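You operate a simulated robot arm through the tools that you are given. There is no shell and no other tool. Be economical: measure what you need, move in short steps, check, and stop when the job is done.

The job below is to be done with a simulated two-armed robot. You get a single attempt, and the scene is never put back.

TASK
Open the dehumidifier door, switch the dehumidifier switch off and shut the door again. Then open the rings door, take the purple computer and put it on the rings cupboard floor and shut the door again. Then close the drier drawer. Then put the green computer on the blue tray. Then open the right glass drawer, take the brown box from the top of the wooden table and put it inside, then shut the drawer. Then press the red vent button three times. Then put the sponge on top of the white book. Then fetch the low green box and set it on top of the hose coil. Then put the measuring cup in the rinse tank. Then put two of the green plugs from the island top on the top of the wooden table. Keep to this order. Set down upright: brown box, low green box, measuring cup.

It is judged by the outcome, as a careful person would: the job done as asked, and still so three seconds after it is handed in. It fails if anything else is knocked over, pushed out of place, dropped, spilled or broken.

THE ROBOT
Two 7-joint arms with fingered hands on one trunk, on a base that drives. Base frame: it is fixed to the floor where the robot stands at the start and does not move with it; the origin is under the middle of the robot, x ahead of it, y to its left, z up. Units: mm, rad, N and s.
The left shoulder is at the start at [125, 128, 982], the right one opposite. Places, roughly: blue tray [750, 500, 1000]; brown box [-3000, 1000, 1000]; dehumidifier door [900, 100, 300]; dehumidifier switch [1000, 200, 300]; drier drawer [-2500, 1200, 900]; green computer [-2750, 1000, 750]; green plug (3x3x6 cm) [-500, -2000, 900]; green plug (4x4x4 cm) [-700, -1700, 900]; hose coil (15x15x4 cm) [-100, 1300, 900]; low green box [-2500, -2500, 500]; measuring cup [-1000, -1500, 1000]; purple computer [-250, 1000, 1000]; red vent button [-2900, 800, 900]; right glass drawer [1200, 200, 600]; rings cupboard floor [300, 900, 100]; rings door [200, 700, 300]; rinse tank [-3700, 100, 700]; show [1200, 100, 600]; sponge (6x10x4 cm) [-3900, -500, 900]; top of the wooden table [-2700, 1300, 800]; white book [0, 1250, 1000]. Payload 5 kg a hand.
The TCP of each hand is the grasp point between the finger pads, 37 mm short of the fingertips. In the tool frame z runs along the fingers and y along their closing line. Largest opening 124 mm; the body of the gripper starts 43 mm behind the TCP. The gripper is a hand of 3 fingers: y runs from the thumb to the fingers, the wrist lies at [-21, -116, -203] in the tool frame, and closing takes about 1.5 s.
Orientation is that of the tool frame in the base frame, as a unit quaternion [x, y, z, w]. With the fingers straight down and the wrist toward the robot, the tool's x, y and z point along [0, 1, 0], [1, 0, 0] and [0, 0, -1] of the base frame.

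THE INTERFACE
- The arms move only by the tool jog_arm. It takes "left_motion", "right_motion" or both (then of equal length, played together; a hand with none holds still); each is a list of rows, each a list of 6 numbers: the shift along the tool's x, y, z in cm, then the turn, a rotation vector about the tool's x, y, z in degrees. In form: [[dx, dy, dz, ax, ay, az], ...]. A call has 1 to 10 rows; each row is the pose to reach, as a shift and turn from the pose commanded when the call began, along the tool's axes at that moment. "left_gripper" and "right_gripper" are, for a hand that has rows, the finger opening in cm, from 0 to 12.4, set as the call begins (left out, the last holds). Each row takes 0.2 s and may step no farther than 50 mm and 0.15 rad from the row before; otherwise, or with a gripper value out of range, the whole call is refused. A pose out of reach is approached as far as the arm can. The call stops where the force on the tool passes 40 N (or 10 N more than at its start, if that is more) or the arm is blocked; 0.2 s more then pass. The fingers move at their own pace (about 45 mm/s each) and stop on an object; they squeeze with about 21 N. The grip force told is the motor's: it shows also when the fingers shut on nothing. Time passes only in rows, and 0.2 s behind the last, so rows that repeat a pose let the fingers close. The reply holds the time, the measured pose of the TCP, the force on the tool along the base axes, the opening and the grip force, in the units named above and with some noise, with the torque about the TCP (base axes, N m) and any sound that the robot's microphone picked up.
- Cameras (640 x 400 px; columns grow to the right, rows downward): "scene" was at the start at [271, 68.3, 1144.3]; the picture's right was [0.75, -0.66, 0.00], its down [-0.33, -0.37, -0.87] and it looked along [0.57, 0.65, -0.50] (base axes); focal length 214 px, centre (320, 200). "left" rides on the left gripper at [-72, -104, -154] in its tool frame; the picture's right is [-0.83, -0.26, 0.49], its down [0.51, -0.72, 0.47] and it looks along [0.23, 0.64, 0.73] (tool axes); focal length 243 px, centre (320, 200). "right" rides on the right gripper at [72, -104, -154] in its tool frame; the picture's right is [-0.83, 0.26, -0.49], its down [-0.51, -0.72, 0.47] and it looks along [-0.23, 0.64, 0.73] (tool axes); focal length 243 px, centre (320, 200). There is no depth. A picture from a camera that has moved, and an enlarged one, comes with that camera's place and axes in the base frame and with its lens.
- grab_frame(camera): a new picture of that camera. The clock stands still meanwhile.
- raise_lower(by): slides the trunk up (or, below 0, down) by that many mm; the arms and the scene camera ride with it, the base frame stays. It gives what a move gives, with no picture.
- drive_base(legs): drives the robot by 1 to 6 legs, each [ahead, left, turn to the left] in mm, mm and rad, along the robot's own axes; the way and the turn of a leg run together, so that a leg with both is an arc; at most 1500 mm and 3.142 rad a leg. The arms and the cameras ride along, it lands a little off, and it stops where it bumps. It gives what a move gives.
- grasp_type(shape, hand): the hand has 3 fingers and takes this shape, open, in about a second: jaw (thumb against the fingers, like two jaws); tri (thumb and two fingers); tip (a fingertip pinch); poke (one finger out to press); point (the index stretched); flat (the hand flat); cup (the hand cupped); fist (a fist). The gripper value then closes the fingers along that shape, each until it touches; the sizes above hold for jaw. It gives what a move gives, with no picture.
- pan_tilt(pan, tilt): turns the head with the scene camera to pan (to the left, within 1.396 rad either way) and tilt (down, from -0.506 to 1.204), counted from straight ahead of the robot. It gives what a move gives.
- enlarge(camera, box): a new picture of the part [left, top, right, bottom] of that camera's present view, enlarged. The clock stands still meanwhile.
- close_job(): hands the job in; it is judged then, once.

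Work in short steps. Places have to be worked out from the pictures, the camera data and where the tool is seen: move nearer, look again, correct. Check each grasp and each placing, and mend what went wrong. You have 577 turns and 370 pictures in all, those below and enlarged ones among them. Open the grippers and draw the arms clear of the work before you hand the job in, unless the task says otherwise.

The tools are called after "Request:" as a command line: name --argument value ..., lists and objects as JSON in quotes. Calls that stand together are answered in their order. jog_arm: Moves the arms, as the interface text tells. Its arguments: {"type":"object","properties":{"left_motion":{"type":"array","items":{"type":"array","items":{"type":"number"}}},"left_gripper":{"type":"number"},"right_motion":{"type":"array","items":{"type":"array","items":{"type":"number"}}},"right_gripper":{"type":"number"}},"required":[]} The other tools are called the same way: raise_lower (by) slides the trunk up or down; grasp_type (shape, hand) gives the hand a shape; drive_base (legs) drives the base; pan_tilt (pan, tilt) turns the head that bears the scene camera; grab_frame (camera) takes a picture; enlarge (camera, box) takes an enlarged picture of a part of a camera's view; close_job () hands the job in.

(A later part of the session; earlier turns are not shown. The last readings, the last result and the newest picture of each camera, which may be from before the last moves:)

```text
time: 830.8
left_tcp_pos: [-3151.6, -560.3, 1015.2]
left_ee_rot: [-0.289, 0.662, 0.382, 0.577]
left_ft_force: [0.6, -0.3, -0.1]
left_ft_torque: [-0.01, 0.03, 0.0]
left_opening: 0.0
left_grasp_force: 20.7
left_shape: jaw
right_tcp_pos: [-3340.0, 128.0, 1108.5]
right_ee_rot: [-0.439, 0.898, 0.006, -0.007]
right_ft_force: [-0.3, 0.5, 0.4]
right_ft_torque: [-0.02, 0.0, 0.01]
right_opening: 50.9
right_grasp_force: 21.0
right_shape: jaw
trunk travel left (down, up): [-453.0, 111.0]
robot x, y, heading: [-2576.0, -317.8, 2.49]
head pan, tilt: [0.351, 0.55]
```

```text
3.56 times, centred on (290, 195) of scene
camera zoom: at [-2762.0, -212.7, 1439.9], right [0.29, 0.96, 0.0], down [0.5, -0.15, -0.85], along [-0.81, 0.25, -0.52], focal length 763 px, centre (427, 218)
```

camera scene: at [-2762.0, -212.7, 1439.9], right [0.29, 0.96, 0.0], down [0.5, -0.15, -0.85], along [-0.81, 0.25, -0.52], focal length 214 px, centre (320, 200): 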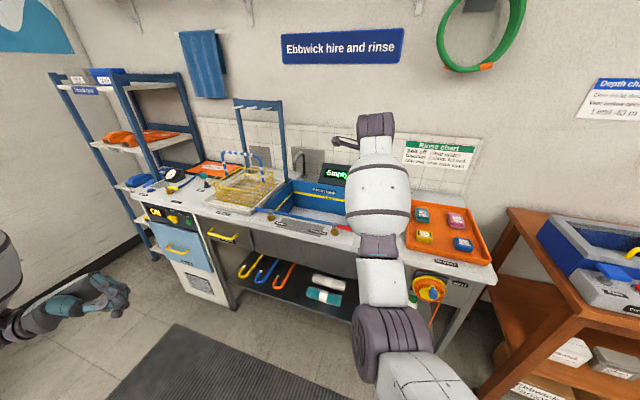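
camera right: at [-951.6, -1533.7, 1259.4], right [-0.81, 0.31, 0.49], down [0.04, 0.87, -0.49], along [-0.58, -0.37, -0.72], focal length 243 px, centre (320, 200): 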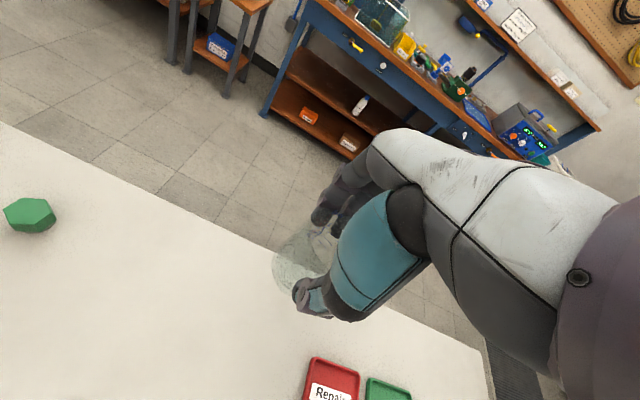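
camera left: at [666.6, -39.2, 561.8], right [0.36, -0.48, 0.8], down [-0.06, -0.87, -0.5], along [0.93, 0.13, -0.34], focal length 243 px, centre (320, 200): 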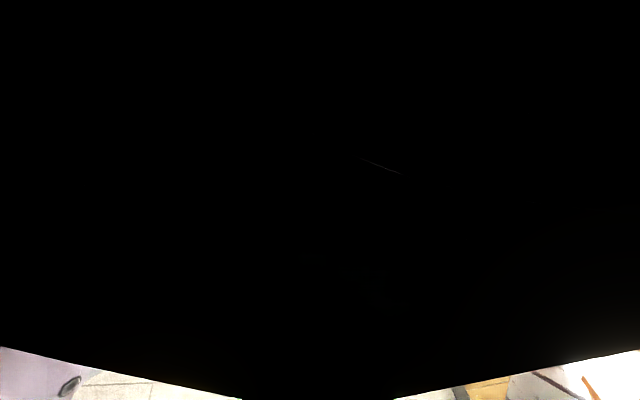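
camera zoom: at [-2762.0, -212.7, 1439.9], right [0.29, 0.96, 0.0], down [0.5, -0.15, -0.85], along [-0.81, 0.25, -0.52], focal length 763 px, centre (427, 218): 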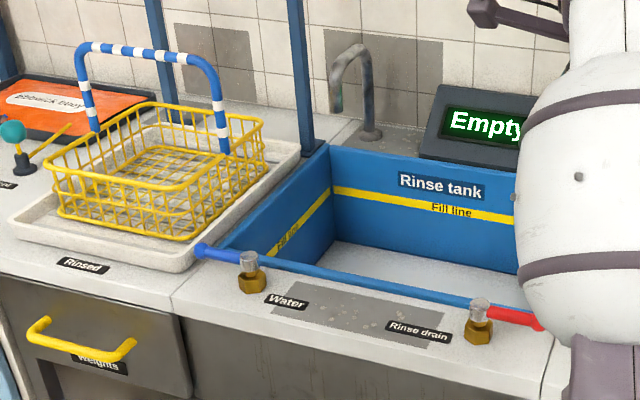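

The empty rinse tank is to the left, its middle at about (−3735, 85). I move the hand over it.

Request:
drive_base --legs '[[0, 270, 0], [270, 0, 0]]'

Request:
grab_frame --camera "right"

```text
time: 835.3
left_tcp_pos: [-3527.5, -618.8, 1016.7]
left_ee_rot: [-0.289, 0.662, 0.383, 0.576]
left_ft_force: [0.0, -0.3, 0.3]
left_ft_torque: [0.02, 0.01, 0.06]
left_opening: 0.1
left_grasp_force: 21.4
left_shape: jaw
right_tcp_pos: [-3717.2, 69.1, 1109.4]
right_ee_rot: [-0.44, 0.898, 0.008, -0.007]
right_ft_force: [0.3, -0.6, -0.8]
right_ft_torque: [0.02, 0.02, -0.03]
right_opening: 50.9
right_grasp_force: 21.6
right_shape: jaw
trunk travel left (down, up): [-453.0, 111.0]
robot x, y, heading: [-2952.7, -371.7, 2.492]
head pan, tilt: [0.351, 0.55]
```

```text
82 pictures are left
camera right: at [-3678.5, -53.0, 1260.9], right [0.31, 0.81, 0.49], down [0.87, -0.04, -0.49], along [-0.38, 0.58, -0.72], focal length 243 px, centre (320, 200)
```

right: 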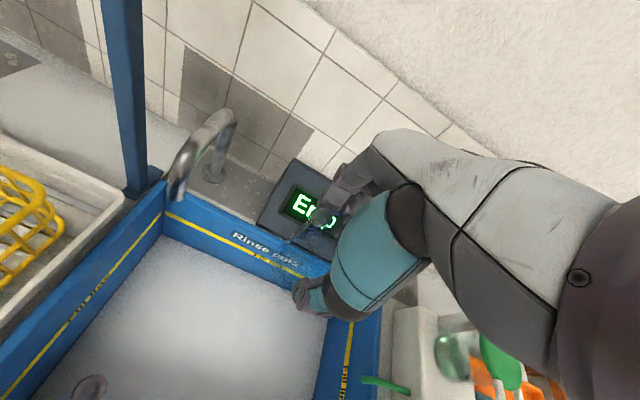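

The hand is centred above the tank. Lower the cup until it touches the bottom.

Request:
jog_arm --right_motion '[[0, 0, 4.5, 0, 0, 0], [0, 0, 9, 0, 0, 0], [0, 0, 13.5, 0, 0, 0], [0, 0, 18, 0, 0, 0], [0, 0, 22.5, 0, 0, 0], [0, 0, 27, 0, 0, 0], [0, 0, 30, 0, 0, 0]]'

Request:
grab_frame --camera "right"

```text
time: 836.9
left_tcp_pos: [-3528.6, -618.5, 1016.0]
left_ee_rot: [-0.29, 0.661, 0.383, 0.576]
left_ft_force: [-0.1, 0.3, -0.9]
left_ft_torque: [0.0, -0.01, -0.01]
left_opening: 0.0
left_grasp_force: 21.5
left_shape: jaw
right_tcp_pos: [-3722.4, 74.0, 808.1]
right_ee_rot: [-0.439, 0.898, 0.008, -0.007]
right_ft_force: [-0.3, 0.1, -0.4]
right_ft_torque: [-0.02, 0.0, -0.01]
right_opening: 50.6
right_grasp_force: 21.5
right_shape: jaw
trunk travel left (down, up): [-453.0, 111.0]
robot x, y, heading: [-2948.6, -374.2, 2.495]
head pan, tilt: [0.351, 0.55]
```

```text
81 pictures are left
camera right: at [-3683.4, -47.4, 960.5], right [0.31, 0.81, 0.49], down [0.87, -0.04, -0.49], along [-0.38, 0.58, -0.72], focal length 243 px, centre (320, 200)
```

right: 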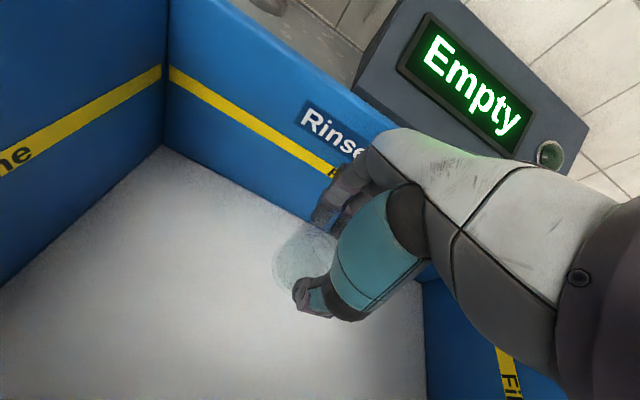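

Request:
jog_arm --right_motion '[[0, 0, 1, 0, 0, 0], [0, 0, 2, 0, 0, 0], [0, 0, 3, 0, 0, 0], [0, 0, 4, 0, 0, 0], [0, 0, 5, 0, 0, 0], [0, 0, 6, 0, 0, 0], [0, 0, 7, 0, 0, 0], [0, 0, 8, 0, 0, 0]]'

Request:
grab_frame --camera "right"

```text
time: 838.9
left_tcp_pos: [-3522.1, -621.8, 1016.4]
left_ee_rot: [-0.289, 0.662, 0.384, 0.575]
left_ft_force: [0.7, 0.0, -0.4]
left_ft_torque: [-0.03, -0.02, 0.01]
left_opening: 0.1
left_grasp_force: 21.0
left_shape: jaw
right_tcp_pos: [-3741.1, 74.5, 776.6]
right_ee_rot: [-0.44, 0.897, 0.032, -0.026]
right_ft_force: [0.0, -0.8, -0.2]
right_ft_torque: [-0.01, 0.0, -0.04]
right_opening: 50.8
right_grasp_force: 21.0
right_shape: jaw
trunk travel left (down, up): [-453.0, 111.0]
robot x, y, heading: [-2952.9, -376.7, 2.492]
head pan, tilt: [0.351, 0.55]
stopped in row 8 (right hand): the arm was blocked; the commanded pose is now the measured one
```

```text
80 pictures are left
camera right: at [-3692.8, -50.3, 922.1], right [0.34, 0.8, 0.49], down [0.84, -0.02, -0.54], along [-0.42, 0.6, -0.68], focal length 243 px, centre (320, 200)
```

right: 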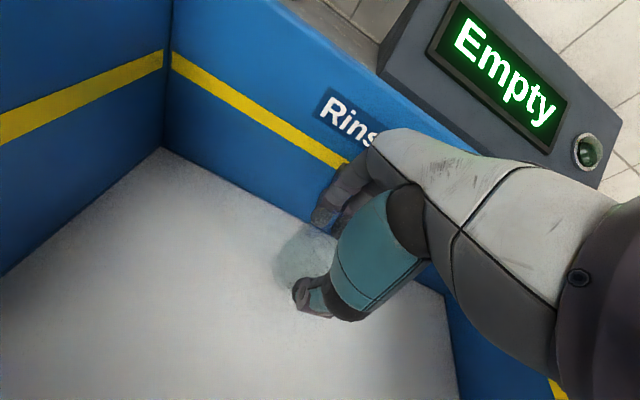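

The forearm rests on the tank's front rim before the cup touches. I raise out, bring the base 120 mm closer and retract the arm by the same amount so the forearm hangs steeper.

Request:
jog_arm --right_motion '[[0, 0, -5, 2, 0, 0], [0, 0, -10, 3, 0, 0], [0, -2, -15, 3, 0, 0], [0, -5, -19, 3, 0, 0], [0, -9, -21, 3, 0, 0], [0, -13, -22, 3, 0, 0], [0, -16, -22, 3, 0, 0]]'

Request:
drive_base --legs '[[150, 0, 0]]'

Request:
jog_arm --right_motion '[[0, 0, 4.5, 0, 0, 0], [0, 0, 9, 0, 0, 0], [0, 0, 13.5, 0, 0, 0], [0, 0, 17, 0, 0, 0]]'

Request:
grab_frame --camera "right"

```text
refused: row 3 steps farther than a row can; nothing moved
```

```text
time: 839.8
left_tcp_pos: [-3543.2, -606.5, 1018.1]
left_ee_rot: [-0.287, 0.663, 0.386, 0.574]
left_ft_force: [0.8, 0.3, 0.5]
left_ft_torque: [0.0, -0.01, 0.02]
left_opening: 0.0
left_grasp_force: 21.0
left_shape: jaw
right_tcp_pos: [-3759.1, 83.7, 774.3]
right_ee_rot: [-0.442, 0.897, 0.024, -0.022]
right_ft_force: [64.5, -34.4, 3.9]
right_ft_torque: [0.8, 1.28, -2.16]
right_opening: 46.0
right_grasp_force: 20.8
right_shape: jaw
trunk travel left (down, up): [-453.0, 111.0]
robot x, y, heading: [-2970.3, -356.9, 2.491]
head pan, tilt: [0.351, 0.55]
stopped in leg 1: the force on the tool passed its limit at 99 N (the readings are from after the stop); the commanded pose is now the measured one
```

```text
time: 840.1
left_tcp_pos: [-3543.2, -606.3, 1018.1]
left_ee_rot: [-0.288, 0.663, 0.386, 0.573]
left_ft_force: [-0.4, 0.2, -0.4]
left_ft_torque: [-0.05, 0.0, 0.04]
left_opening: 0.0
left_grasp_force: 20.9
left_shape: jaw
right_tcp_pos: [-3759.7, 81.7, 773.9]
right_ee_rot: [-0.441, 0.897, 0.023, -0.023]
right_ft_force: [64.4, -25.3, 1.2]
right_ft_torque: [0.57, 1.24, -2.49]
right_opening: 46.4
right_grasp_force: 20.5
right_shape: jaw
trunk travel left (down, up): [-453.0, 111.0]
robot x, y, heading: [-2972.2, -358.6, 2.493]
head pan, tilt: [0.351, 0.55]
stopped in row 1 (right hand): the force on the tool passed its limit at 103 N (the readings are from after the stop); the commanded pose is now the measured one
```

```text
79 pictures are left
camera right: at [-3713.2, -41.2, 922.1], right [0.33, 0.81, 0.49], down [0.85, -0.03, -0.53], along [-0.41, 0.59, -0.7], focal length 243 px, centre (320, 200)
```

right: 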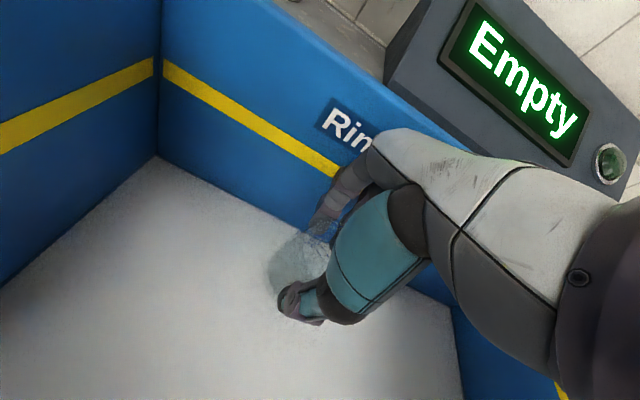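

That call was refused and the base then pressed the hand against the tank's back wall. I back off at once.

Request:
drive_base --legs '[[-60, 0, 0]]'

Request:
jog_arm --right_motion '[[0, 0, -4, 0, 0, 0], [0, 0, -8, 0, 0, 0], [0, 0, -12, 0, 0, 0], [0, 0, -16, 0, 0, 0], [0, 0, -20, 0, 0, 0]]'

Request:
grab_frame --camera "right"

```text
time: 841.0
left_tcp_pos: [-3497.3, -643.5, 1018.7]
left_ee_rot: [-0.287, 0.663, 0.386, 0.574]
left_ft_force: [-0.4, 0.3, 0.3]
left_ft_torque: [0.02, 0.01, 0.01]
left_opening: 0.0
left_grasp_force: 20.4
left_shape: jaw
right_tcp_pos: [-3714.0, 47.2, 772.5]
right_ee_rot: [-0.442, 0.896, 0.025, -0.022]
right_ft_force: [0.1, 0.6, 0.2]
right_ft_torque: [0.0, -0.02, -0.01]
right_opening: 49.7
right_grasp_force: 20.6
right_shape: jaw
trunk travel left (down, up): [-453.0, 111.0]
robot x, y, heading: [-2926.2, -395.3, 2.493]
head pan, tilt: [0.351, 0.55]
```

```text
time: 842.2
left_tcp_pos: [-3502.6, -640.1, 1016.1]
left_ee_rot: [-0.289, 0.661, 0.384, 0.576]
left_ft_force: [0.2, 0.1, -0.1]
left_ft_torque: [-0.02, -0.02, -0.02]
left_opening: 0.0
left_grasp_force: 21.4
left_shape: jaw
right_tcp_pos: [-3707.4, 45.5, 965.6]
right_ee_rot: [-0.442, 0.896, 0.022, -0.022]
right_ft_force: [0.9, 0.5, -1.1]
right_ft_torque: [-0.01, 0.06, 0.01]
right_opening: 49.7
right_grasp_force: 21.0
right_shape: jaw
trunk travel left (down, up): [-453.0, 111.0]
robot x, y, heading: [-2925.3, -388.3, 2.495]
head pan, tilt: [0.351, 0.55]
```

```text
78 pictures are left
camera right: at [-3661.3, -78.3, 1115.1], right [0.33, 0.81, 0.49], down [0.85, -0.03, -0.52], along [-0.41, 0.59, -0.7], focal length 243 px, centre (320, 200)
```

right: 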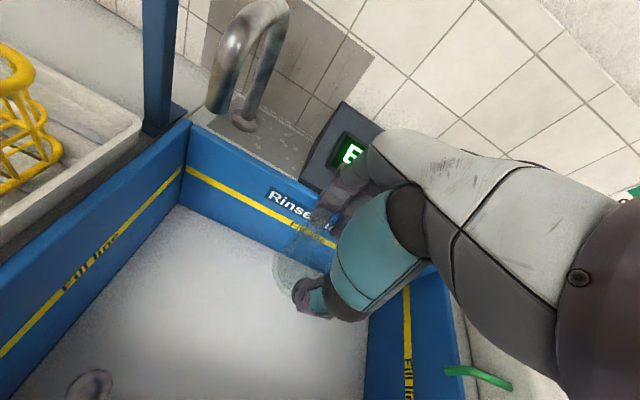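

Cup still held upright. Now retract the arm 13 cm.

Request:
jog_arm --right_motion '[[0, -4.3, 0, 1, 0, 0], [0, -8.6, 0, 2, 0, 0], [0, -13, 0, 2.8, 0, 0]]'

Request:
drive_base --legs '[[115, 0, 0]]'

```text
time: 843.0
left_tcp_pos: [-3501.6, -640.3, 1015.8]
left_ee_rot: [-0.29, 0.662, 0.384, 0.575]
left_ft_force: [0.3, 0.4, -0.1]
left_ft_torque: [0.02, -0.01, 0.01]
left_opening: 0.0
left_grasp_force: 20.5
left_shape: jaw
right_tcp_pos: [-3602.3, -33.4, 956.9]
right_ee_rot: [-0.442, 0.897, 0.0, -0.011]
right_ft_force: [0.7, -0.5, -0.3]
right_ft_torque: [0.02, -0.02, 0.03]
right_opening: 50.0
right_grasp_force: 20.8
right_shape: jaw
trunk travel left (down, up): [-453.0, 111.0]
robot x, y, heading: [-2926.9, -396.3, 2.494]
head pan, tilt: [0.351, 0.55]
```

```text
time: 844.2
left_tcp_pos: [-3591.0, -571.3, 1015.4]
left_ee_rot: [-0.289, 0.661, 0.383, 0.577]
left_ft_force: [-0.1, -0.6, -0.4]
left_ft_torque: [0.01, 0.03, 0.02]
left_opening: 0.2
left_grasp_force: 21.2
left_shape: jaw
right_tcp_pos: [-3688.8, 35.1, 958.4]
right_ee_rot: [-0.442, 0.897, 0.0, -0.012]
right_ft_force: [-0.1, -0.5, -0.3]
right_ft_torque: [0.01, 0.02, 0.0]
right_opening: 50.0
right_grasp_force: 21.1
right_shape: jaw
trunk travel left (down, up): [-453.0, 111.0]
robot x, y, heading: [-3016.8, -325.5, 2.492]
head pan, tilt: [0.351, 0.55]
```

Request:
jog_arm --right_motion '[[0, 0, 4.5, 0, 0, 0], [0, 0, 9, 0, 0, 0], [0, 0, 13.5, 0, 0, 0], [0, 0, 16.5, 0, 0, 0], [0, 0, 18, 0, 0, 0], [0, 0, 19.5, 0, 0, 0], [0, 0, 20.5, 0, 0, 0], [0, 0, 21.5, 0, 0, 0]]'

Request:
grab_frame --camera "right"

```text
time: 846.2
left_tcp_pos: [-3582.6, -572.8, 1017.7]
left_ee_rot: [-0.288, 0.664, 0.385, 0.573]
left_ft_force: [0.1, -0.6, 0.0]
left_ft_torque: [-0.02, 0.0, -0.01]
left_opening: 0.2
left_grasp_force: 21.6
left_shape: jaw
right_tcp_pos: [-3718.1, 47.1, 822.1]
right_ee_rot: [-0.438, 0.897, 0.042, -0.049]
right_ft_force: [-0.3, -0.2, 0.5]
right_ft_torque: [0.02, 0.03, -0.01]
right_opening: 49.8
right_grasp_force: 20.6
right_shape: jaw
trunk travel left (down, up): [-453.0, 111.0]
robot x, y, heading: [-3015.6, -324.6, 2.491]
head pan, tilt: [0.351, 0.55]
stopped in row 8 (right hand): the arm was blocked; the commanded pose is now the measured one
```

```text
77 pictures are left
camera right: at [-3662.3, -78.3, 965.4], right [0.36, 0.8, 0.48], down [0.81, -0.03, -0.58], along [-0.45, 0.6, -0.66], focal length 243 px, centre (320, 200)
```

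right: 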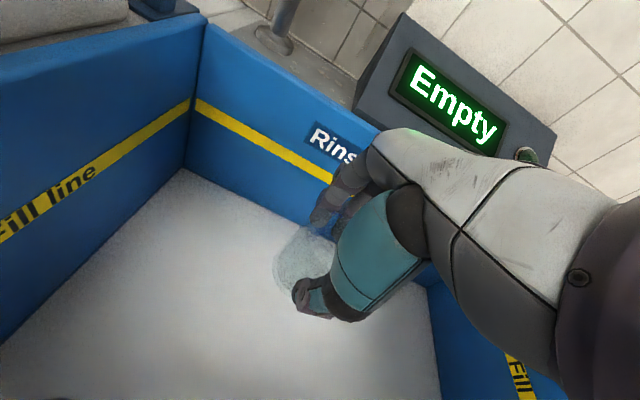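

Blocked higher up now. I need to see which part of the arm touches.

Request:
pan_tilt --pan -0.1 --tilt 0.9

Request:
grab_frame --camera "scene"

```text
time: 847.1
left_tcp_pos: [-3583.5, -574.8, 1019.3]
left_ee_rot: [-0.286, 0.664, 0.386, 0.573]
left_ft_force: [-0.2, -0.1, -0.2]
left_ft_torque: [0.0, -0.02, 0.0]
left_opening: 0.0
left_grasp_force: 21.2
left_shape: jaw
right_tcp_pos: [-3717.1, 47.5, 820.1]
right_ee_rot: [-0.439, 0.896, 0.041, -0.047]
right_ft_force: [0.1, -0.9, -0.3]
right_ft_torque: [0.0, 0.02, 0.04]
right_opening: 50.1
right_grasp_force: 21.1
right_shape: jaw
trunk travel left (down, up): [-453.0, 111.0]
robot x, y, heading: [-3012.2, -326.1, 2.488]
head pan, tilt: [-0.099, 0.901]
```

```text
76 pictures are left
camera scene: at [-3159.0, -203.2, 1412.9], right [0.68, 0.73, 0.0], down [0.57, -0.53, -0.63], along [-0.46, 0.43, -0.78], focal length 214 px, centre (320, 200)
```

scene: 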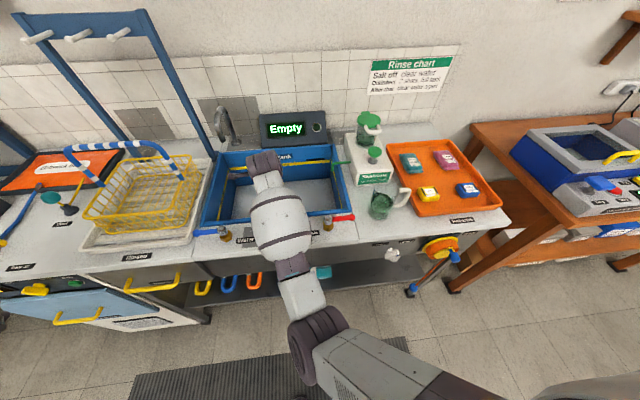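

The elbow hangs low and the forearm barrel meets the rim. A longer reach raises the elbow: I lift the hand, back the base 165 mm and extend the arm.

Request:
jog_arm --right_motion '[[0, 0, -4, 1.5, 0, 0], [0, 0, -8, 3, 0, 0], [0, 0, -12, 4.5, 0, 0], [0, 0, -15, 5.5, 0, 0]]'

Request:
drive_base --legs '[[-175, 0, 0]]'

Request:
jog_arm --right_motion '[[0, 4.2, 0, 0, 0, 0], [0, 8.4, 0, 0, 0, 0], [0, 12.6, 0, 0, 0, 0], [0, 16, 0, 0, 0, 0]]'

```text
time: 848.1
left_tcp_pos: [-3593.6, -568.3, 1013.0]
left_ee_rot: [-0.291, 0.661, 0.382, 0.576]
left_ft_force: [0.0, -0.9, -0.6]
left_ft_torque: [0.0, -0.01, -0.02]
left_opening: 0.0
left_grasp_force: 21.2
left_shape: jaw
right_tcp_pos: [-3705.0, 43.9, 946.3]
right_ee_rot: [-0.441, 0.897, -0.014, -0.015]
right_ft_force: [-0.1, -0.1, -0.9]
right_ft_torque: [0.02, 0.0, 0.01]
right_opening: 49.9
right_grasp_force: 21.0
right_shape: jaw
trunk travel left (down, up): [-453.0, 111.0]
robot x, y, heading: [-3010.6, -327.2, 2.495]
head pan, tilt: [-0.099, 0.901]
```

```text
time: 849.6
left_tcp_pos: [-3453.3, -677.6, 1014.7]
left_ee_rot: [-0.29, 0.661, 0.382, 0.577]
left_ft_force: [0.8, 0.2, 0.0]
left_ft_torque: [-0.01, 0.01, 0.0]
left_opening: 0.3
left_grasp_force: 21.1
left_shape: jaw
right_tcp_pos: [-3566.6, -64.0, 947.9]
right_ee_rot: [-0.442, 0.897, -0.015, -0.016]
right_ft_force: [-0.2, 0.6, -0.2]
right_ft_torque: [-0.03, 0.0, 0.01]
right_opening: 50.0
right_grasp_force: 21.2
right_shape: jaw
trunk travel left (down, up): [-453.0, 111.0]
robot x, y, heading: [-2873.1, -427.9, 2.492]
head pan, tilt: [-0.099, 0.901]
```

```text
time: 850.6
left_tcp_pos: [-3452.8, -678.2, 1015.6]
left_ee_rot: [-0.29, 0.661, 0.383, 0.576]
left_ft_force: [-0.2, 0.8, -0.5]
left_ft_torque: [0.03, -0.01, -0.01]
left_opening: 0.0
left_grasp_force: 20.9
left_shape: jaw
right_tcp_pos: [-3692.9, 32.9, 947.9]
right_ee_rot: [-0.442, 0.897, -0.014, -0.017]
right_ft_force: [1.2, -0.2, -1.8]
right_ft_torque: [-0.01, 0.01, 0.01]
right_opening: 49.8
right_grasp_force: 20.8
right_shape: jaw
trunk travel left (down, up): [-453.0, 111.0]
robot x, y, heading: [-2875.3, -431.9, 2.494]
head pan, tilt: [-0.099, 0.901]
```

Request:
jog_arm --right_motion '[[0, 0, 4.5, 0, 0, 0], [0, 0, 9, 0, 0, 0], [0, 0, 13, 0, 0, 0], [0, 0, 16, 0, 0, 0], [0, 0, 17.5, 0, 0, 0], [0, 0, 18.5, 0, 0, 0], [0, 0, 19.5, 0, 0, 0], [0, 0, 20.5, 0, 0, 0]]'

Request:
grab_frame --camera "right"

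```text
time: 852.4
left_tcp_pos: [-3450.2, -677.6, 1017.1]
left_ee_rot: [-0.289, 0.662, 0.384, 0.575]
left_ft_force: [0.7, -0.2, 0.2]
left_ft_torque: [0.02, 0.0, -0.02]
left_opening: 0.0
left_grasp_force: 20.4
left_shape: jaw
right_tcp_pos: [-3697.8, 24.0, 750.3]
right_ee_rot: [-0.443, 0.896, -0.009, -0.018]
right_ft_force: [-0.8, 0.7, 19.7]
right_ft_torque: [0.2, 0.26, -0.01]
right_opening: 51.1
right_grasp_force: 20.3
right_shape: jaw
trunk travel left (down, up): [-453.0, 111.0]
robot x, y, heading: [-2871.9, -434.5, 2.494]
head pan, tilt: [-0.099, 0.901]
```

```text
75 pictures are left
camera right: at [-3656.2, -90.3, 905.8], right [0.31, 0.83, 0.46], down [0.87, -0.05, -0.49], along [-0.39, 0.55, -0.74], focal length 243 px, centre (320, 200)
```

right: 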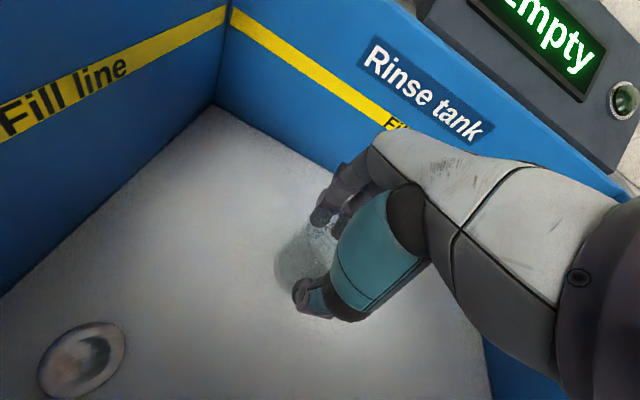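

The cup stands on the tank bottom (20 N). Release and rise.

Request:
jog_arm --right_motion '[[0, 0, 0, 0, 0, 0], [0, 0, 0, 0, 0, 0], [0, 0, 0, 0, 0, 0], [0, 0, -3, 0, 0, 0], [0, 0, -7, 0, 0, 0], [0, 0, -11, 0, 0, 0], [0, 0, -15, 0, 0, 0], [0, 0, -19, 0, 0, 0], [0, 0, -23, 0, 0, 0]]' --right_gripper 9

Request:
grab_frame --camera "right"

```text
time: 854.4
left_tcp_pos: [-3451.5, -678.0, 1015.7]
left_ee_rot: [-0.29, 0.661, 0.384, 0.576]
left_ft_force: [0.5, 0.3, 0.5]
left_ft_torque: [0.0, 0.0, -0.01]
left_opening: 0.0
left_grasp_force: 20.9
left_shape: jaw
right_tcp_pos: [-3692.7, 31.7, 974.6]
right_ee_rot: [-0.442, 0.897, -0.013, -0.015]
right_ft_force: [-0.1, -0.5, 0.0]
right_ft_torque: [0.01, 0.0, -0.01]
right_opening: 89.5
right_grasp_force: 0.1
right_shape: jaw
trunk travel left (down, up): [-453.0, 111.0]
robot x, y, heading: [-2871.9, -433.7, 2.499]
head pan, tilt: [-0.099, 0.901]
```

```text
74 pictures are left
camera right: at [-3652.6, -81.9, 1131.1], right [0.31, 0.84, 0.46], down [0.87, -0.05, -0.49], along [-0.38, 0.55, -0.75], focal length 243 px, centre (320, 200)
```

right: 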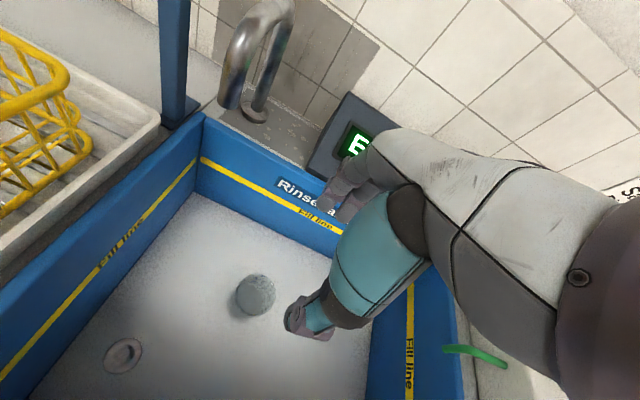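

The cup stands upright in the rinse tank. Finally the green plugs: raise the hand and drive back to the island.

Request:
jog_arm --right_motion '[[0, -2, -3, 0, 0, 0], [0, -4, -6, 0, 0, 0], [0, -6, -9, 0, 0, 0]]'

Request:
drive_base --legs '[[-150, 0, 0], [0, -1000, 0], [0, -560, 0], [0, 0, 1.57], [0, 1100, 0], [0, 1050, 0]]'

Request:
pan_tilt --pan 0.0 --tilt 0.6

Request:
grab_frame --camera "scene"

```text
time: 855.2
left_tcp_pos: [-3451.8, -678.3, 1014.6]
left_ee_rot: [-0.29, 0.661, 0.384, 0.576]
left_ft_force: [0.4, 0.3, 0.0]
left_ft_torque: [-0.01, 0.0, 0.0]
left_opening: 0.2
left_grasp_force: 20.9
left_shape: jaw
right_tcp_pos: [-3642.7, 0.7, 1063.2]
right_ee_rot: [-0.442, 0.897, -0.013, -0.015]
right_ft_force: [0.2, -0.2, -0.2]
right_ft_torque: [0.03, -0.03, 0.01]
right_opening: 89.7
right_grasp_force: 0.1
right_shape: jaw
trunk travel left (down, up): [-453.0, 111.0]
robot x, y, heading: [-2873.4, -436.5, 2.492]
head pan, tilt: [-0.099, 0.901]
```

```text
time: 892.7
left_tcp_pos: [163.7, -1104.6, 1015.5]
left_ee_rot: [-0.675, 0.256, 0.68, 0.129]
left_ft_force: [-0.5, -0.5, 0.2]
left_ft_torque: [0.0, 0.0, 0.0]
left_opening: 0.0
left_grasp_force: 21.3
left_shape: jaw
right_tcp_pos: [-511.0, -1307.9, 1064.3]
right_ee_rot: [0.95, -0.312, 0.021, 0.002]
right_ft_force: [-0.9, 0.2, 0.2]
right_ft_torque: [0.0, -0.01, 0.0]
right_opening: 89.8
right_grasp_force: 0.0
right_shape: jaw
trunk travel left (down, up): [-453.0, 111.0]
robot x, y, heading: [-90.5, -534.3, -2.202]
head pan, tilt: [-0.099, 0.901]
```

```text
time: 893.5
left_tcp_pos: [163.5, -1104.6, 1015.3]
left_ee_rot: [-0.675, 0.256, 0.68, 0.129]
left_ft_force: [0.0, 0.8, 0.8]
left_ft_torque: [0.01, 0.04, 0.0]
left_opening: 0.0
left_grasp_force: 20.9
left_shape: jaw
right_tcp_pos: [-511.0, -1307.2, 1063.3]
right_ee_rot: [0.95, -0.313, 0.02, 0.002]
right_ft_force: [-0.1, 0.7, -0.3]
right_ft_torque: [0.02, -0.01, -0.03]
right_opening: 89.8
right_grasp_force: 0.0
right_shape: jaw
trunk travel left (down, up): [-453.0, 111.0]
robot x, y, heading: [-93.5, -527.8, -2.198]
head pan, tilt: [0.0, 0.6]
```

```text
73 pictures are left
camera scene: at [-219.7, -706.1, 1435.4], right [-0.81, 0.59, 0.0], down [0.33, 0.46, -0.82], along [-0.48, -0.67, -0.57], focal length 214 px, centre (320, 200)
```

scene: 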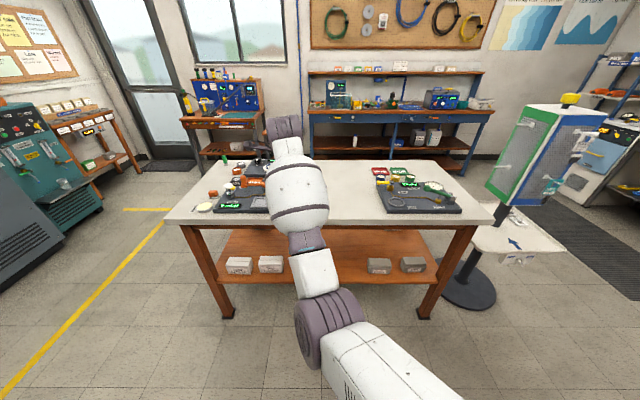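

Request:
drive_base --legs '[[330, 5, -0.02]]'

Request:
grab_frame --camera "right"

```text
time: 895.7
left_tcp_pos: [-35.2, -1373.6, 1016.0]
left_ee_rot: [-0.673, 0.262, 0.678, 0.135]
left_ft_force: [0.1, 0.5, -0.1]
left_ft_torque: [0.02, 0.01, 0.01]
left_opening: 0.0
left_grasp_force: 20.9
left_shape: jaw
right_tcp_pos: [-714.4, -1565.5, 1065.0]
right_ee_rot: [0.947, -0.321, 0.02, 0.003]
right_ft_force: [-0.1, -0.1, 0.1]
right_ft_torque: [-0.01, -0.03, 0.0]
right_opening: 89.7
right_grasp_force: 0.0
right_shape: jaw
trunk travel left (down, up): [-453.0, 111.0]
robot x, y, heading: [-280.2, -797.8, -2.217]
head pan, tilt: [0.0, 0.6]
```

```text
72 pictures are left
camera right: at [-600.2, -1523.5, 1221.1], right [-0.84, 0.3, 0.46], down [0.05, 0.87, -0.49], along [-0.55, -0.38, -0.74], focal length 243 px, centre (320, 200)
```

right: 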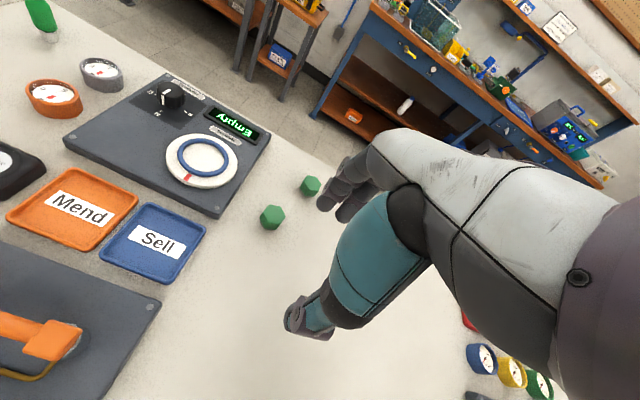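

The two hex plugs are at about (−743, −1667) and (−833, −1722). I move over the first.

Request:
drive_base --legs '[[70, 0, 0]]'

Request:
jog_arm --right_motion '[[2, 1.4, 3, 0, 0, 0], [3.9, 2.8, 6, 0, 0, 0], [3.9, 2.8, 9, 0, 0, 0]]' --right_gripper 7.5

Request:
grab_frame --camera "right"

```text
time: 896.7
left_tcp_pos: [-75.2, -1425.4, 1017.2]
left_ee_rot: [-0.673, 0.262, 0.679, 0.133]
left_ft_force: [-0.1, -0.3, -0.3]
left_ft_torque: [0.06, -0.04, 0.06]
left_opening: 0.0
left_grasp_force: 21.0
left_shape: jaw
right_tcp_pos: [-753.3, -1620.5, 1066.1]
right_ee_rot: [0.947, -0.32, 0.019, 0.005]
right_ft_force: [-0.3, 0.2, 0.5]
right_ft_torque: [0.0, -0.01, -0.01]
right_opening: 89.5
right_grasp_force: 0.0
right_shape: jaw
trunk travel left (down, up): [-453.0, 111.0]
robot x, y, heading: [-322.7, -846.8, -2.21]
head pan, tilt: [0.0, 0.6]
```

```text
time: 897.5
left_tcp_pos: [-77.1, -1430.2, 1014.7]
left_ee_rot: [-0.674, 0.261, 0.678, 0.135]
left_ft_force: [0.2, -0.5, 0.5]
left_ft_torque: [-0.02, 0.02, -0.01]
left_opening: 0.1
left_grasp_force: 21.0
left_shape: jaw
right_tcp_pos: [-737.2, -1671.0, 975.1]
right_ee_rot: [0.947, -0.319, 0.022, 0.003]
right_ft_force: [-0.7, -0.1, 0.0]
right_ft_torque: [0.04, 0.01, 0.01]
right_opening: 75.4
right_grasp_force: 0.1
right_shape: jaw
trunk travel left (down, up): [-453.0, 111.0]
robot x, y, heading: [-323.5, -852.1, -2.219]
head pan, tilt: [0.0, 0.6]
```

```text
71 pictures are left
camera right: at [-624.4, -1627.7, 1130.8], right [-0.84, 0.3, 0.46], down [0.05, 0.87, -0.49], along [-0.54, -0.38, -0.75], focal length 243 px, centre (320, 200)
```

right: 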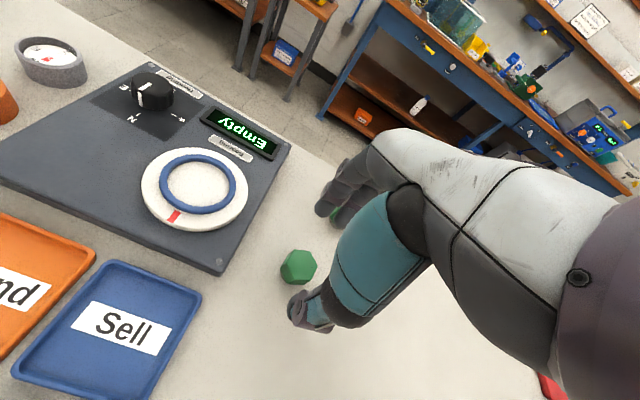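

Centred. Descend and grip.

Request:
jog_arm --right_motion '[[0, 0, 3, 0, 0, 0], [-0.2, 0, 5, 0, 0, 0], [-0.2, 0, 6.3, 0, 0, 0]]'

Request:
jog_arm --right_motion '[[0, 0, 0, 0, 0, 0], [0, 0, 0, 0, 0, 0], [0, 0, 0, 0, 0, 0], [0, 0, 0, 0, 0, 0], [0, 0, 0, 0, 0, 0]]' --right_gripper 0

Request:
jog_arm --right_motion '[[0, 0, -4, 0, 0, 0], [0, 0, -8, 0, 0, 0], [0, 0, -12, 0, 0, 0], [0, 0, -15, 0, 0, 0]]'

Request:
grab_frame --camera "right"

```text
time: 898.3
left_tcp_pos: [-76.1, -1427.5, 1015.5]
left_ee_rot: [-0.674, 0.261, 0.678, 0.135]
left_ft_force: [-1.1, 0.4, -0.1]
left_ft_torque: [-0.02, 0.0, -0.02]
left_opening: 0.0
left_grasp_force: 20.9
left_shape: jaw
right_tcp_pos: [-735.7, -1670.8, 911.2]
right_ee_rot: [0.947, -0.32, 0.021, 0.003]
right_ft_force: [-0.1, 0.5, 1.1]
right_ft_torque: [0.0, -0.06, 0.01]
right_opening: 75.1
right_grasp_force: 0.0
right_shape: jaw
trunk travel left (down, up): [-453.0, 111.0]
robot x, y, heading: [-324.2, -852.9, -2.214]
head pan, tilt: [0.0, 0.6]
```

```text
time: 899.5
left_tcp_pos: [-76.1, -1429.1, 1015.6]
left_ee_rot: [-0.674, 0.26, 0.678, 0.135]
left_ft_force: [-0.3, 0.7, -0.2]
left_ft_torque: [-0.01, -0.02, -0.05]
left_opening: 0.1
left_grasp_force: 21.4
left_shape: jaw
right_tcp_pos: [-736.0, -1671.3, 911.8]
right_ee_rot: [0.947, -0.32, 0.02, 0.003]
right_ft_force: [0.0, 0.7, -0.4]
right_ft_torque: [0.01, 0.05, -0.03]
right_opening: 24.3
right_grasp_force: 21.1
right_shape: jaw
trunk travel left (down, up): [-453.0, 111.0]
robot x, y, heading: [-322.1, -851.1, -2.212]
head pan, tilt: [0.0, 0.6]
```

```text
time: 900.5
left_tcp_pos: [-76.3, -1428.0, 1015.7]
left_ee_rot: [-0.673, 0.261, 0.679, 0.135]
left_ft_force: [0.4, 0.1, -0.6]
left_ft_torque: [-0.02, -0.02, 0.03]
left_opening: 0.1
left_grasp_force: 21.2
left_shape: jaw
right_tcp_pos: [-742.4, -1666.0, 1061.9]
right_ee_rot: [0.948, -0.319, 0.021, 0.003]
right_ft_force: [0.6, 0.9, 0.2]
right_ft_torque: [-0.03, 0.02, -0.02]
right_opening: 23.7
right_grasp_force: 21.2
right_shape: jaw
trunk travel left (down, up): [-453.0, 111.0]
robot x, y, heading: [-323.8, -853.3, -2.214]
head pan, tilt: [0.0, 0.6]
```

```text
70 pictures are left
camera right: at [-628.1, -1623.3, 1218.9], right [-0.84, 0.3, 0.46], down [0.05, 0.87, -0.49], along [-0.55, -0.38, -0.75], focal length 243 px, centre (320, 200)
```

right: 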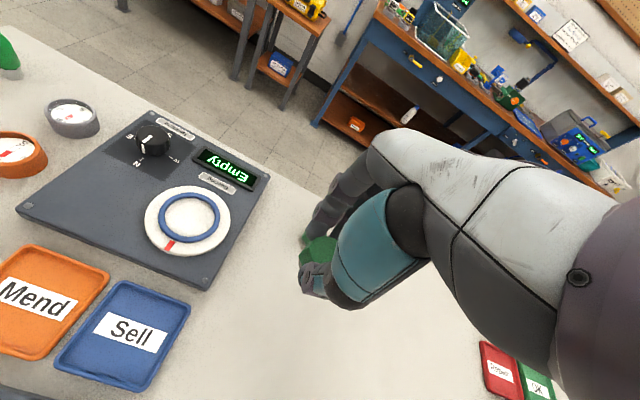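

The first plug is held. I carry it to the wooden table, to the free spot where the green computer had been.

Request:
drive_base --legs '[[-600, 0, 0], [0, 0, -1.577], [1150, 0, 0], [1000, 0, 0], [0, 440, 0]]'

Request:
grab_frame --camera "right"

```text
time: 922.0
left_tcp_pos: [-2459.4, 459.3, 1014.8]
left_ee_rot: [-0.272, 0.67, 0.367, 0.585]
left_ft_force: [-0.6, 0.5, -0.2]
left_ft_torque: [-0.02, -0.02, 0.02]
left_opening: 0.1
left_grasp_force: 21.2
left_shape: jaw
right_tcp_pos: [-2657.0, 1139.4, 1061.5]
right_ee_rot: [-0.418, 0.908, -0.012, -0.017]
right_ft_force: [0.2, -0.3, 0.4]
right_ft_torque: [0.0, 0.04, 0.01]
right_opening: 23.3
right_grasp_force: 21.1
right_shape: jaw
trunk travel left (down, up): [-453.0, 111.0]
robot x, y, heading: [-1866.5, 676.6, 2.442]
head pan, tilt: [0.0, 0.6]
```

```text
69 pictures are left
camera right: at [-2624.0, 1022.3, 1218.2], right [0.35, 0.82, 0.46], down [0.87, -0.1, -0.49], along [-0.35, 0.57, -0.75], focal length 243 px, centre (320, 200)
```

right: 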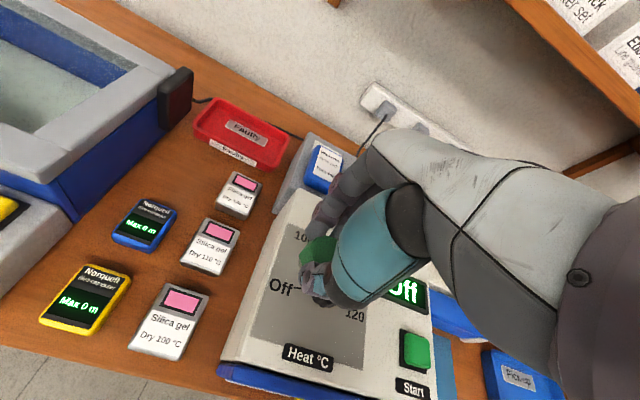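

Request:
drive_base --legs '[[0, 0, 0.05], [0, 135, 0], [137, 0, 0]]'

Request:
jog_arm --right_motion '[[0, 0, 4, 0, 0, 0], [0, 0, 8, 0, 0, 0], [0, 0, 11, 0, 0, 0]]'

Request:
grab_frame --camera "right"

```text
time: 925.2
left_tcp_pos: [-2636.9, 404.5, 1016.3]
left_ee_rot: [-0.289, 0.661, 0.383, 0.577]
left_ft_force: [-0.3, 0.4, -0.1]
left_ft_torque: [-0.02, 0.01, 0.02]
left_opening: 0.2
left_grasp_force: 21.1
left_shape: jaw
right_tcp_pos: [-2870.8, 1071.9, 1062.9]
right_ee_rot: [-0.441, 0.897, -0.011, -0.017]
right_ft_force: [0.6, -0.4, -0.4]
right_ft_torque: [0.03, 0.01, 0.0]
right_opening: 23.7
right_grasp_force: 20.9
right_shape: jaw
trunk travel left (down, up): [-453.0, 111.0]
robot x, y, heading: [-2064.2, 648.6, 2.489]
head pan, tilt: [0.0, 0.6]
```

```text
time: 926.0
left_tcp_pos: [-2638.1, 405.3, 1014.7]
left_ee_rot: [-0.29, 0.661, 0.383, 0.576]
left_ft_force: [-0.1, 0.3, 1.3]
left_ft_torque: [0.01, -0.05, 0.0]
left_opening: 0.0
left_grasp_force: 21.1
left_shape: jaw
right_tcp_pos: [-2873.2, 1070.6, 950.7]
right_ee_rot: [-0.44, 0.898, -0.013, -0.017]
right_ft_force: [-0.3, -0.2, 0.1]
right_ft_torque: [0.03, -0.01, -0.05]
right_opening: 23.6
right_grasp_force: 21.5
right_shape: jaw
trunk travel left (down, up): [-453.0, 111.0]
robot x, y, heading: [-2059.9, 649.4, 2.491]
head pan, tilt: [0.0, 0.6]
```

```text
68 pictures are left
camera right: at [-2833.7, 955.8, 1107.5], right [0.31, 0.83, 0.46], down [0.87, -0.06, -0.49], along [-0.38, 0.55, -0.75], focal length 243 px, centre (320, 200)
```

right: 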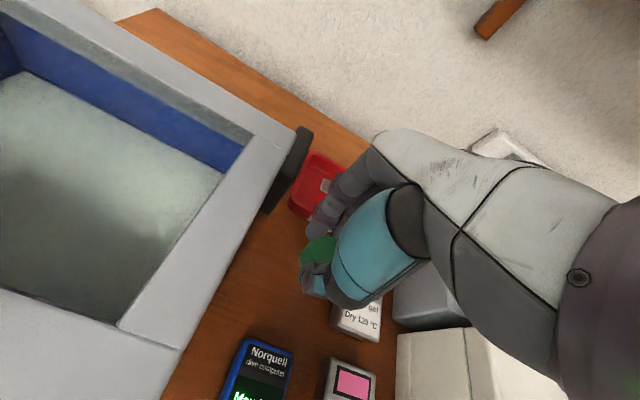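

Below the hand is clear wood. Lower the plug to the table.

Request:
jog_arm --right_motion '[[0, 0, 3, 0, 0, 0], [0, 0, 5, 0, 0, 0], [0, 0, 6, 0, 0, 0], [0, 0, 6.6, 0, 0, 0], [0, 0, 7.2, 0, 0, 0], [0, 0, 7.8, 0, 0, 0]]'

Request:
grab_frame --camera "right"

```text
time: 927.4
left_tcp_pos: [-2636.4, 404.0, 1016.8]
left_ee_rot: [-0.288, 0.662, 0.383, 0.576]
left_ft_force: [-0.7, 0.9, -0.4]
left_ft_torque: [0.05, -0.02, -0.01]
left_opening: 0.0
left_grasp_force: 20.7
left_shape: jaw
right_tcp_pos: [-2875.2, 1065.3, 878.4]
right_ee_rot: [-0.441, 0.897, -0.01, -0.019]
right_ft_force: [-0.5, -1.7, 27.8]
right_ft_torque: [0.02, -0.03, 0.04]
right_opening: 26.4
right_grasp_force: 20.6
right_shape: jaw
trunk travel left (down, up): [-453.0, 111.0]
robot x, y, heading: [-2058.5, 648.0, 2.491]
head pan, tilt: [0.0, 0.6]
```

```text
67 pictures are left
camera right: at [-2835.3, 949.4, 1034.2], right [0.31, 0.83, 0.46], down [0.87, -0.06, -0.49], along [-0.38, 0.55, -0.74], focal length 243 px, centre (320, 200)
```

right: 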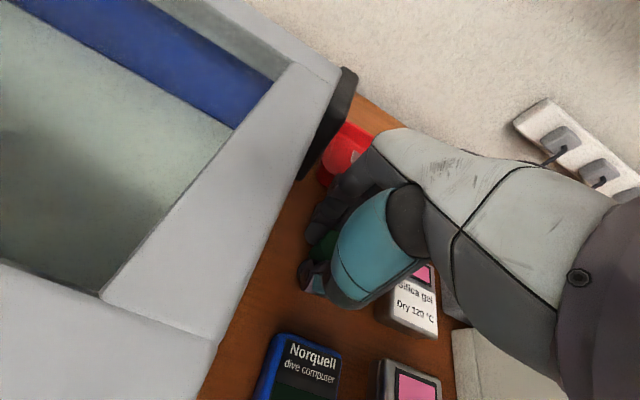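

On the table (28 N). Release with a small opening and rise.

Request:
jog_arm --right_motion '[[0, 0, -0.2, 0, 0, 0], [0, 0, -0.2, 0, 0, 0], [0, 0, -0.2, 0, 0, 0], [0, 0, -3, 0, 0, 0], [0, 0, -7, 0, 0, 0], [0, 0, -11, 0, 0, 0], [0, 0, -15, 0, 0, 0]]' --right_gripper 5.5

Request:
grab_frame --camera "right"

```text
time: 929.0
left_tcp_pos: [-2638.8, 405.4, 1015.7]
left_ee_rot: [-0.29, 0.661, 0.383, 0.576]
left_ft_force: [-0.3, 0.1, -0.5]
left_ft_torque: [-0.04, -0.04, 0.03]
left_opening: 0.1
left_grasp_force: 21.0
left_shape: jaw
right_tcp_pos: [-2873.6, 1072.0, 1024.8]
right_ee_rot: [-0.441, 0.898, -0.013, -0.015]
right_ft_force: [-0.5, 0.2, -1.2]
right_ft_torque: [-0.01, 0.0, -0.01]
right_opening: 55.0
right_grasp_force: 0.0
right_shape: jaw
trunk travel left (down, up): [-453.0, 111.0]
robot x, y, heading: [-2062.4, 647.9, 2.489]
head pan, tilt: [0.0, 0.6]
```

```text
66 pictures are left
camera right: at [-2833.4, 956.7, 1180.7], right [0.31, 0.83, 0.46], down [0.87, -0.06, -0.49], along [-0.38, 0.55, -0.75], focal length 243 px, centre (320, 200)
```

right: 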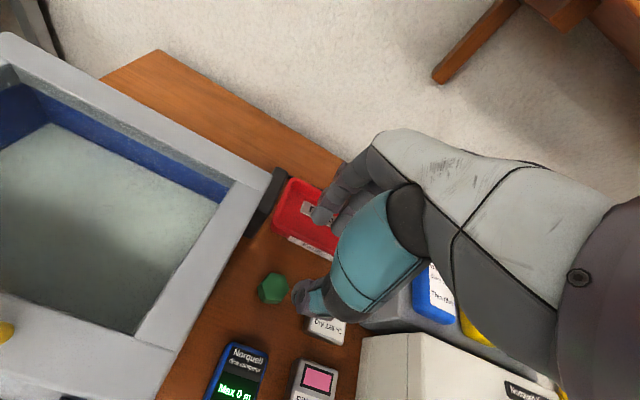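

Plug 1 stands on the table. Now fetch the second hex plug.

Request:
drive_base --legs '[[0, -450, 0], [-1150, 0, 0], [-1108, 0, 0], [0, 0, 1.577], [600, 0, 0]]'

Request:
grab_frame --camera "right"

```text
time: 950.9
left_tcp_pos: [-185.7, -1446.1, 1015.1]
left_ee_rot: [-0.67, 0.27, 0.677, 0.144]
left_ft_force: [-0.3, -0.3, 0.6]
left_ft_torque: [0.01, 0.02, 0.0]
left_opening: 0.0
left_grasp_force: 20.9
left_shape: jaw
right_tcp_pos: [-856.7, -1665.8, 1024.9]
right_ee_rot: [0.942, -0.334, 0.02, 0.003]
right_ft_force: [0.0, -0.6, -0.5]
right_ft_torque: [-0.04, 0.0, 0.0]
right_opening: 54.9
right_grasp_force: 0.1
right_shape: jaw
trunk travel left (down, up): [-453.0, 111.0]
robot x, y, heading: [-417.0, -865.5, -2.243]
head pan, tilt: [0.0, 0.6]
```

```text
65 pictures are left
camera right: at [-741.6, -1626.1, 1181.3], right [-0.83, 0.33, 0.46], down [0.08, 0.87, -0.49], along [-0.56, -0.37, -0.74], focal length 243 px, centre (320, 200)
```

right: 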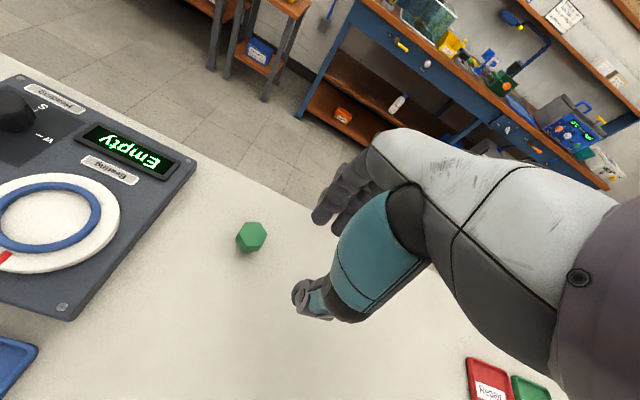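

Request:
jog_arm --right_motion '[[2.7, 1.8, 0, 0, 0, 0], [5.4, 3.6, 0, 0, 0, 0], [5.4, 3.6, 4, 0, 0, 0], [5.4, 3.6, 6, 0, 0, 0]]' --right_gripper 7.5

Request:
grab_frame --camera "right"

```text
time: 951.9
left_tcp_pos: [-186.2, -1445.4, 1013.8]
left_ee_rot: [-0.669, 0.27, 0.677, 0.145]
left_ft_force: [0.4, -0.1, 0.5]
left_ft_torque: [-0.02, -0.01, 0.01]
left_opening: 0.0
left_grasp_force: 21.0
left_shape: jaw
right_tcp_pos: [-834.5, -1729.7, 966.9]
right_ee_rot: [0.942, -0.334, 0.021, 0.004]
right_ft_force: [-0.1, -0.3, 0.2]
right_ft_torque: [0.02, 0.01, -0.03]
right_opening: 74.6
right_grasp_force: 0.1
right_shape: jaw
trunk travel left (down, up): [-453.0, 111.0]
robot x, y, heading: [-414.0, -861.8, -2.242]
head pan, tilt: [0.0, 0.6]
```

```text
64 pictures are left
camera right: at [-719.6, -1689.9, 1123.7], right [-0.83, 0.33, 0.46], down [0.08, 0.87, -0.49], along [-0.56, -0.37, -0.74], focal length 243 px, centre (320, 200)
```

right: 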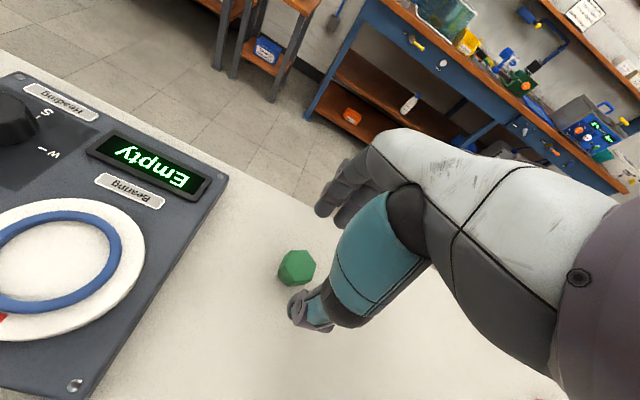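

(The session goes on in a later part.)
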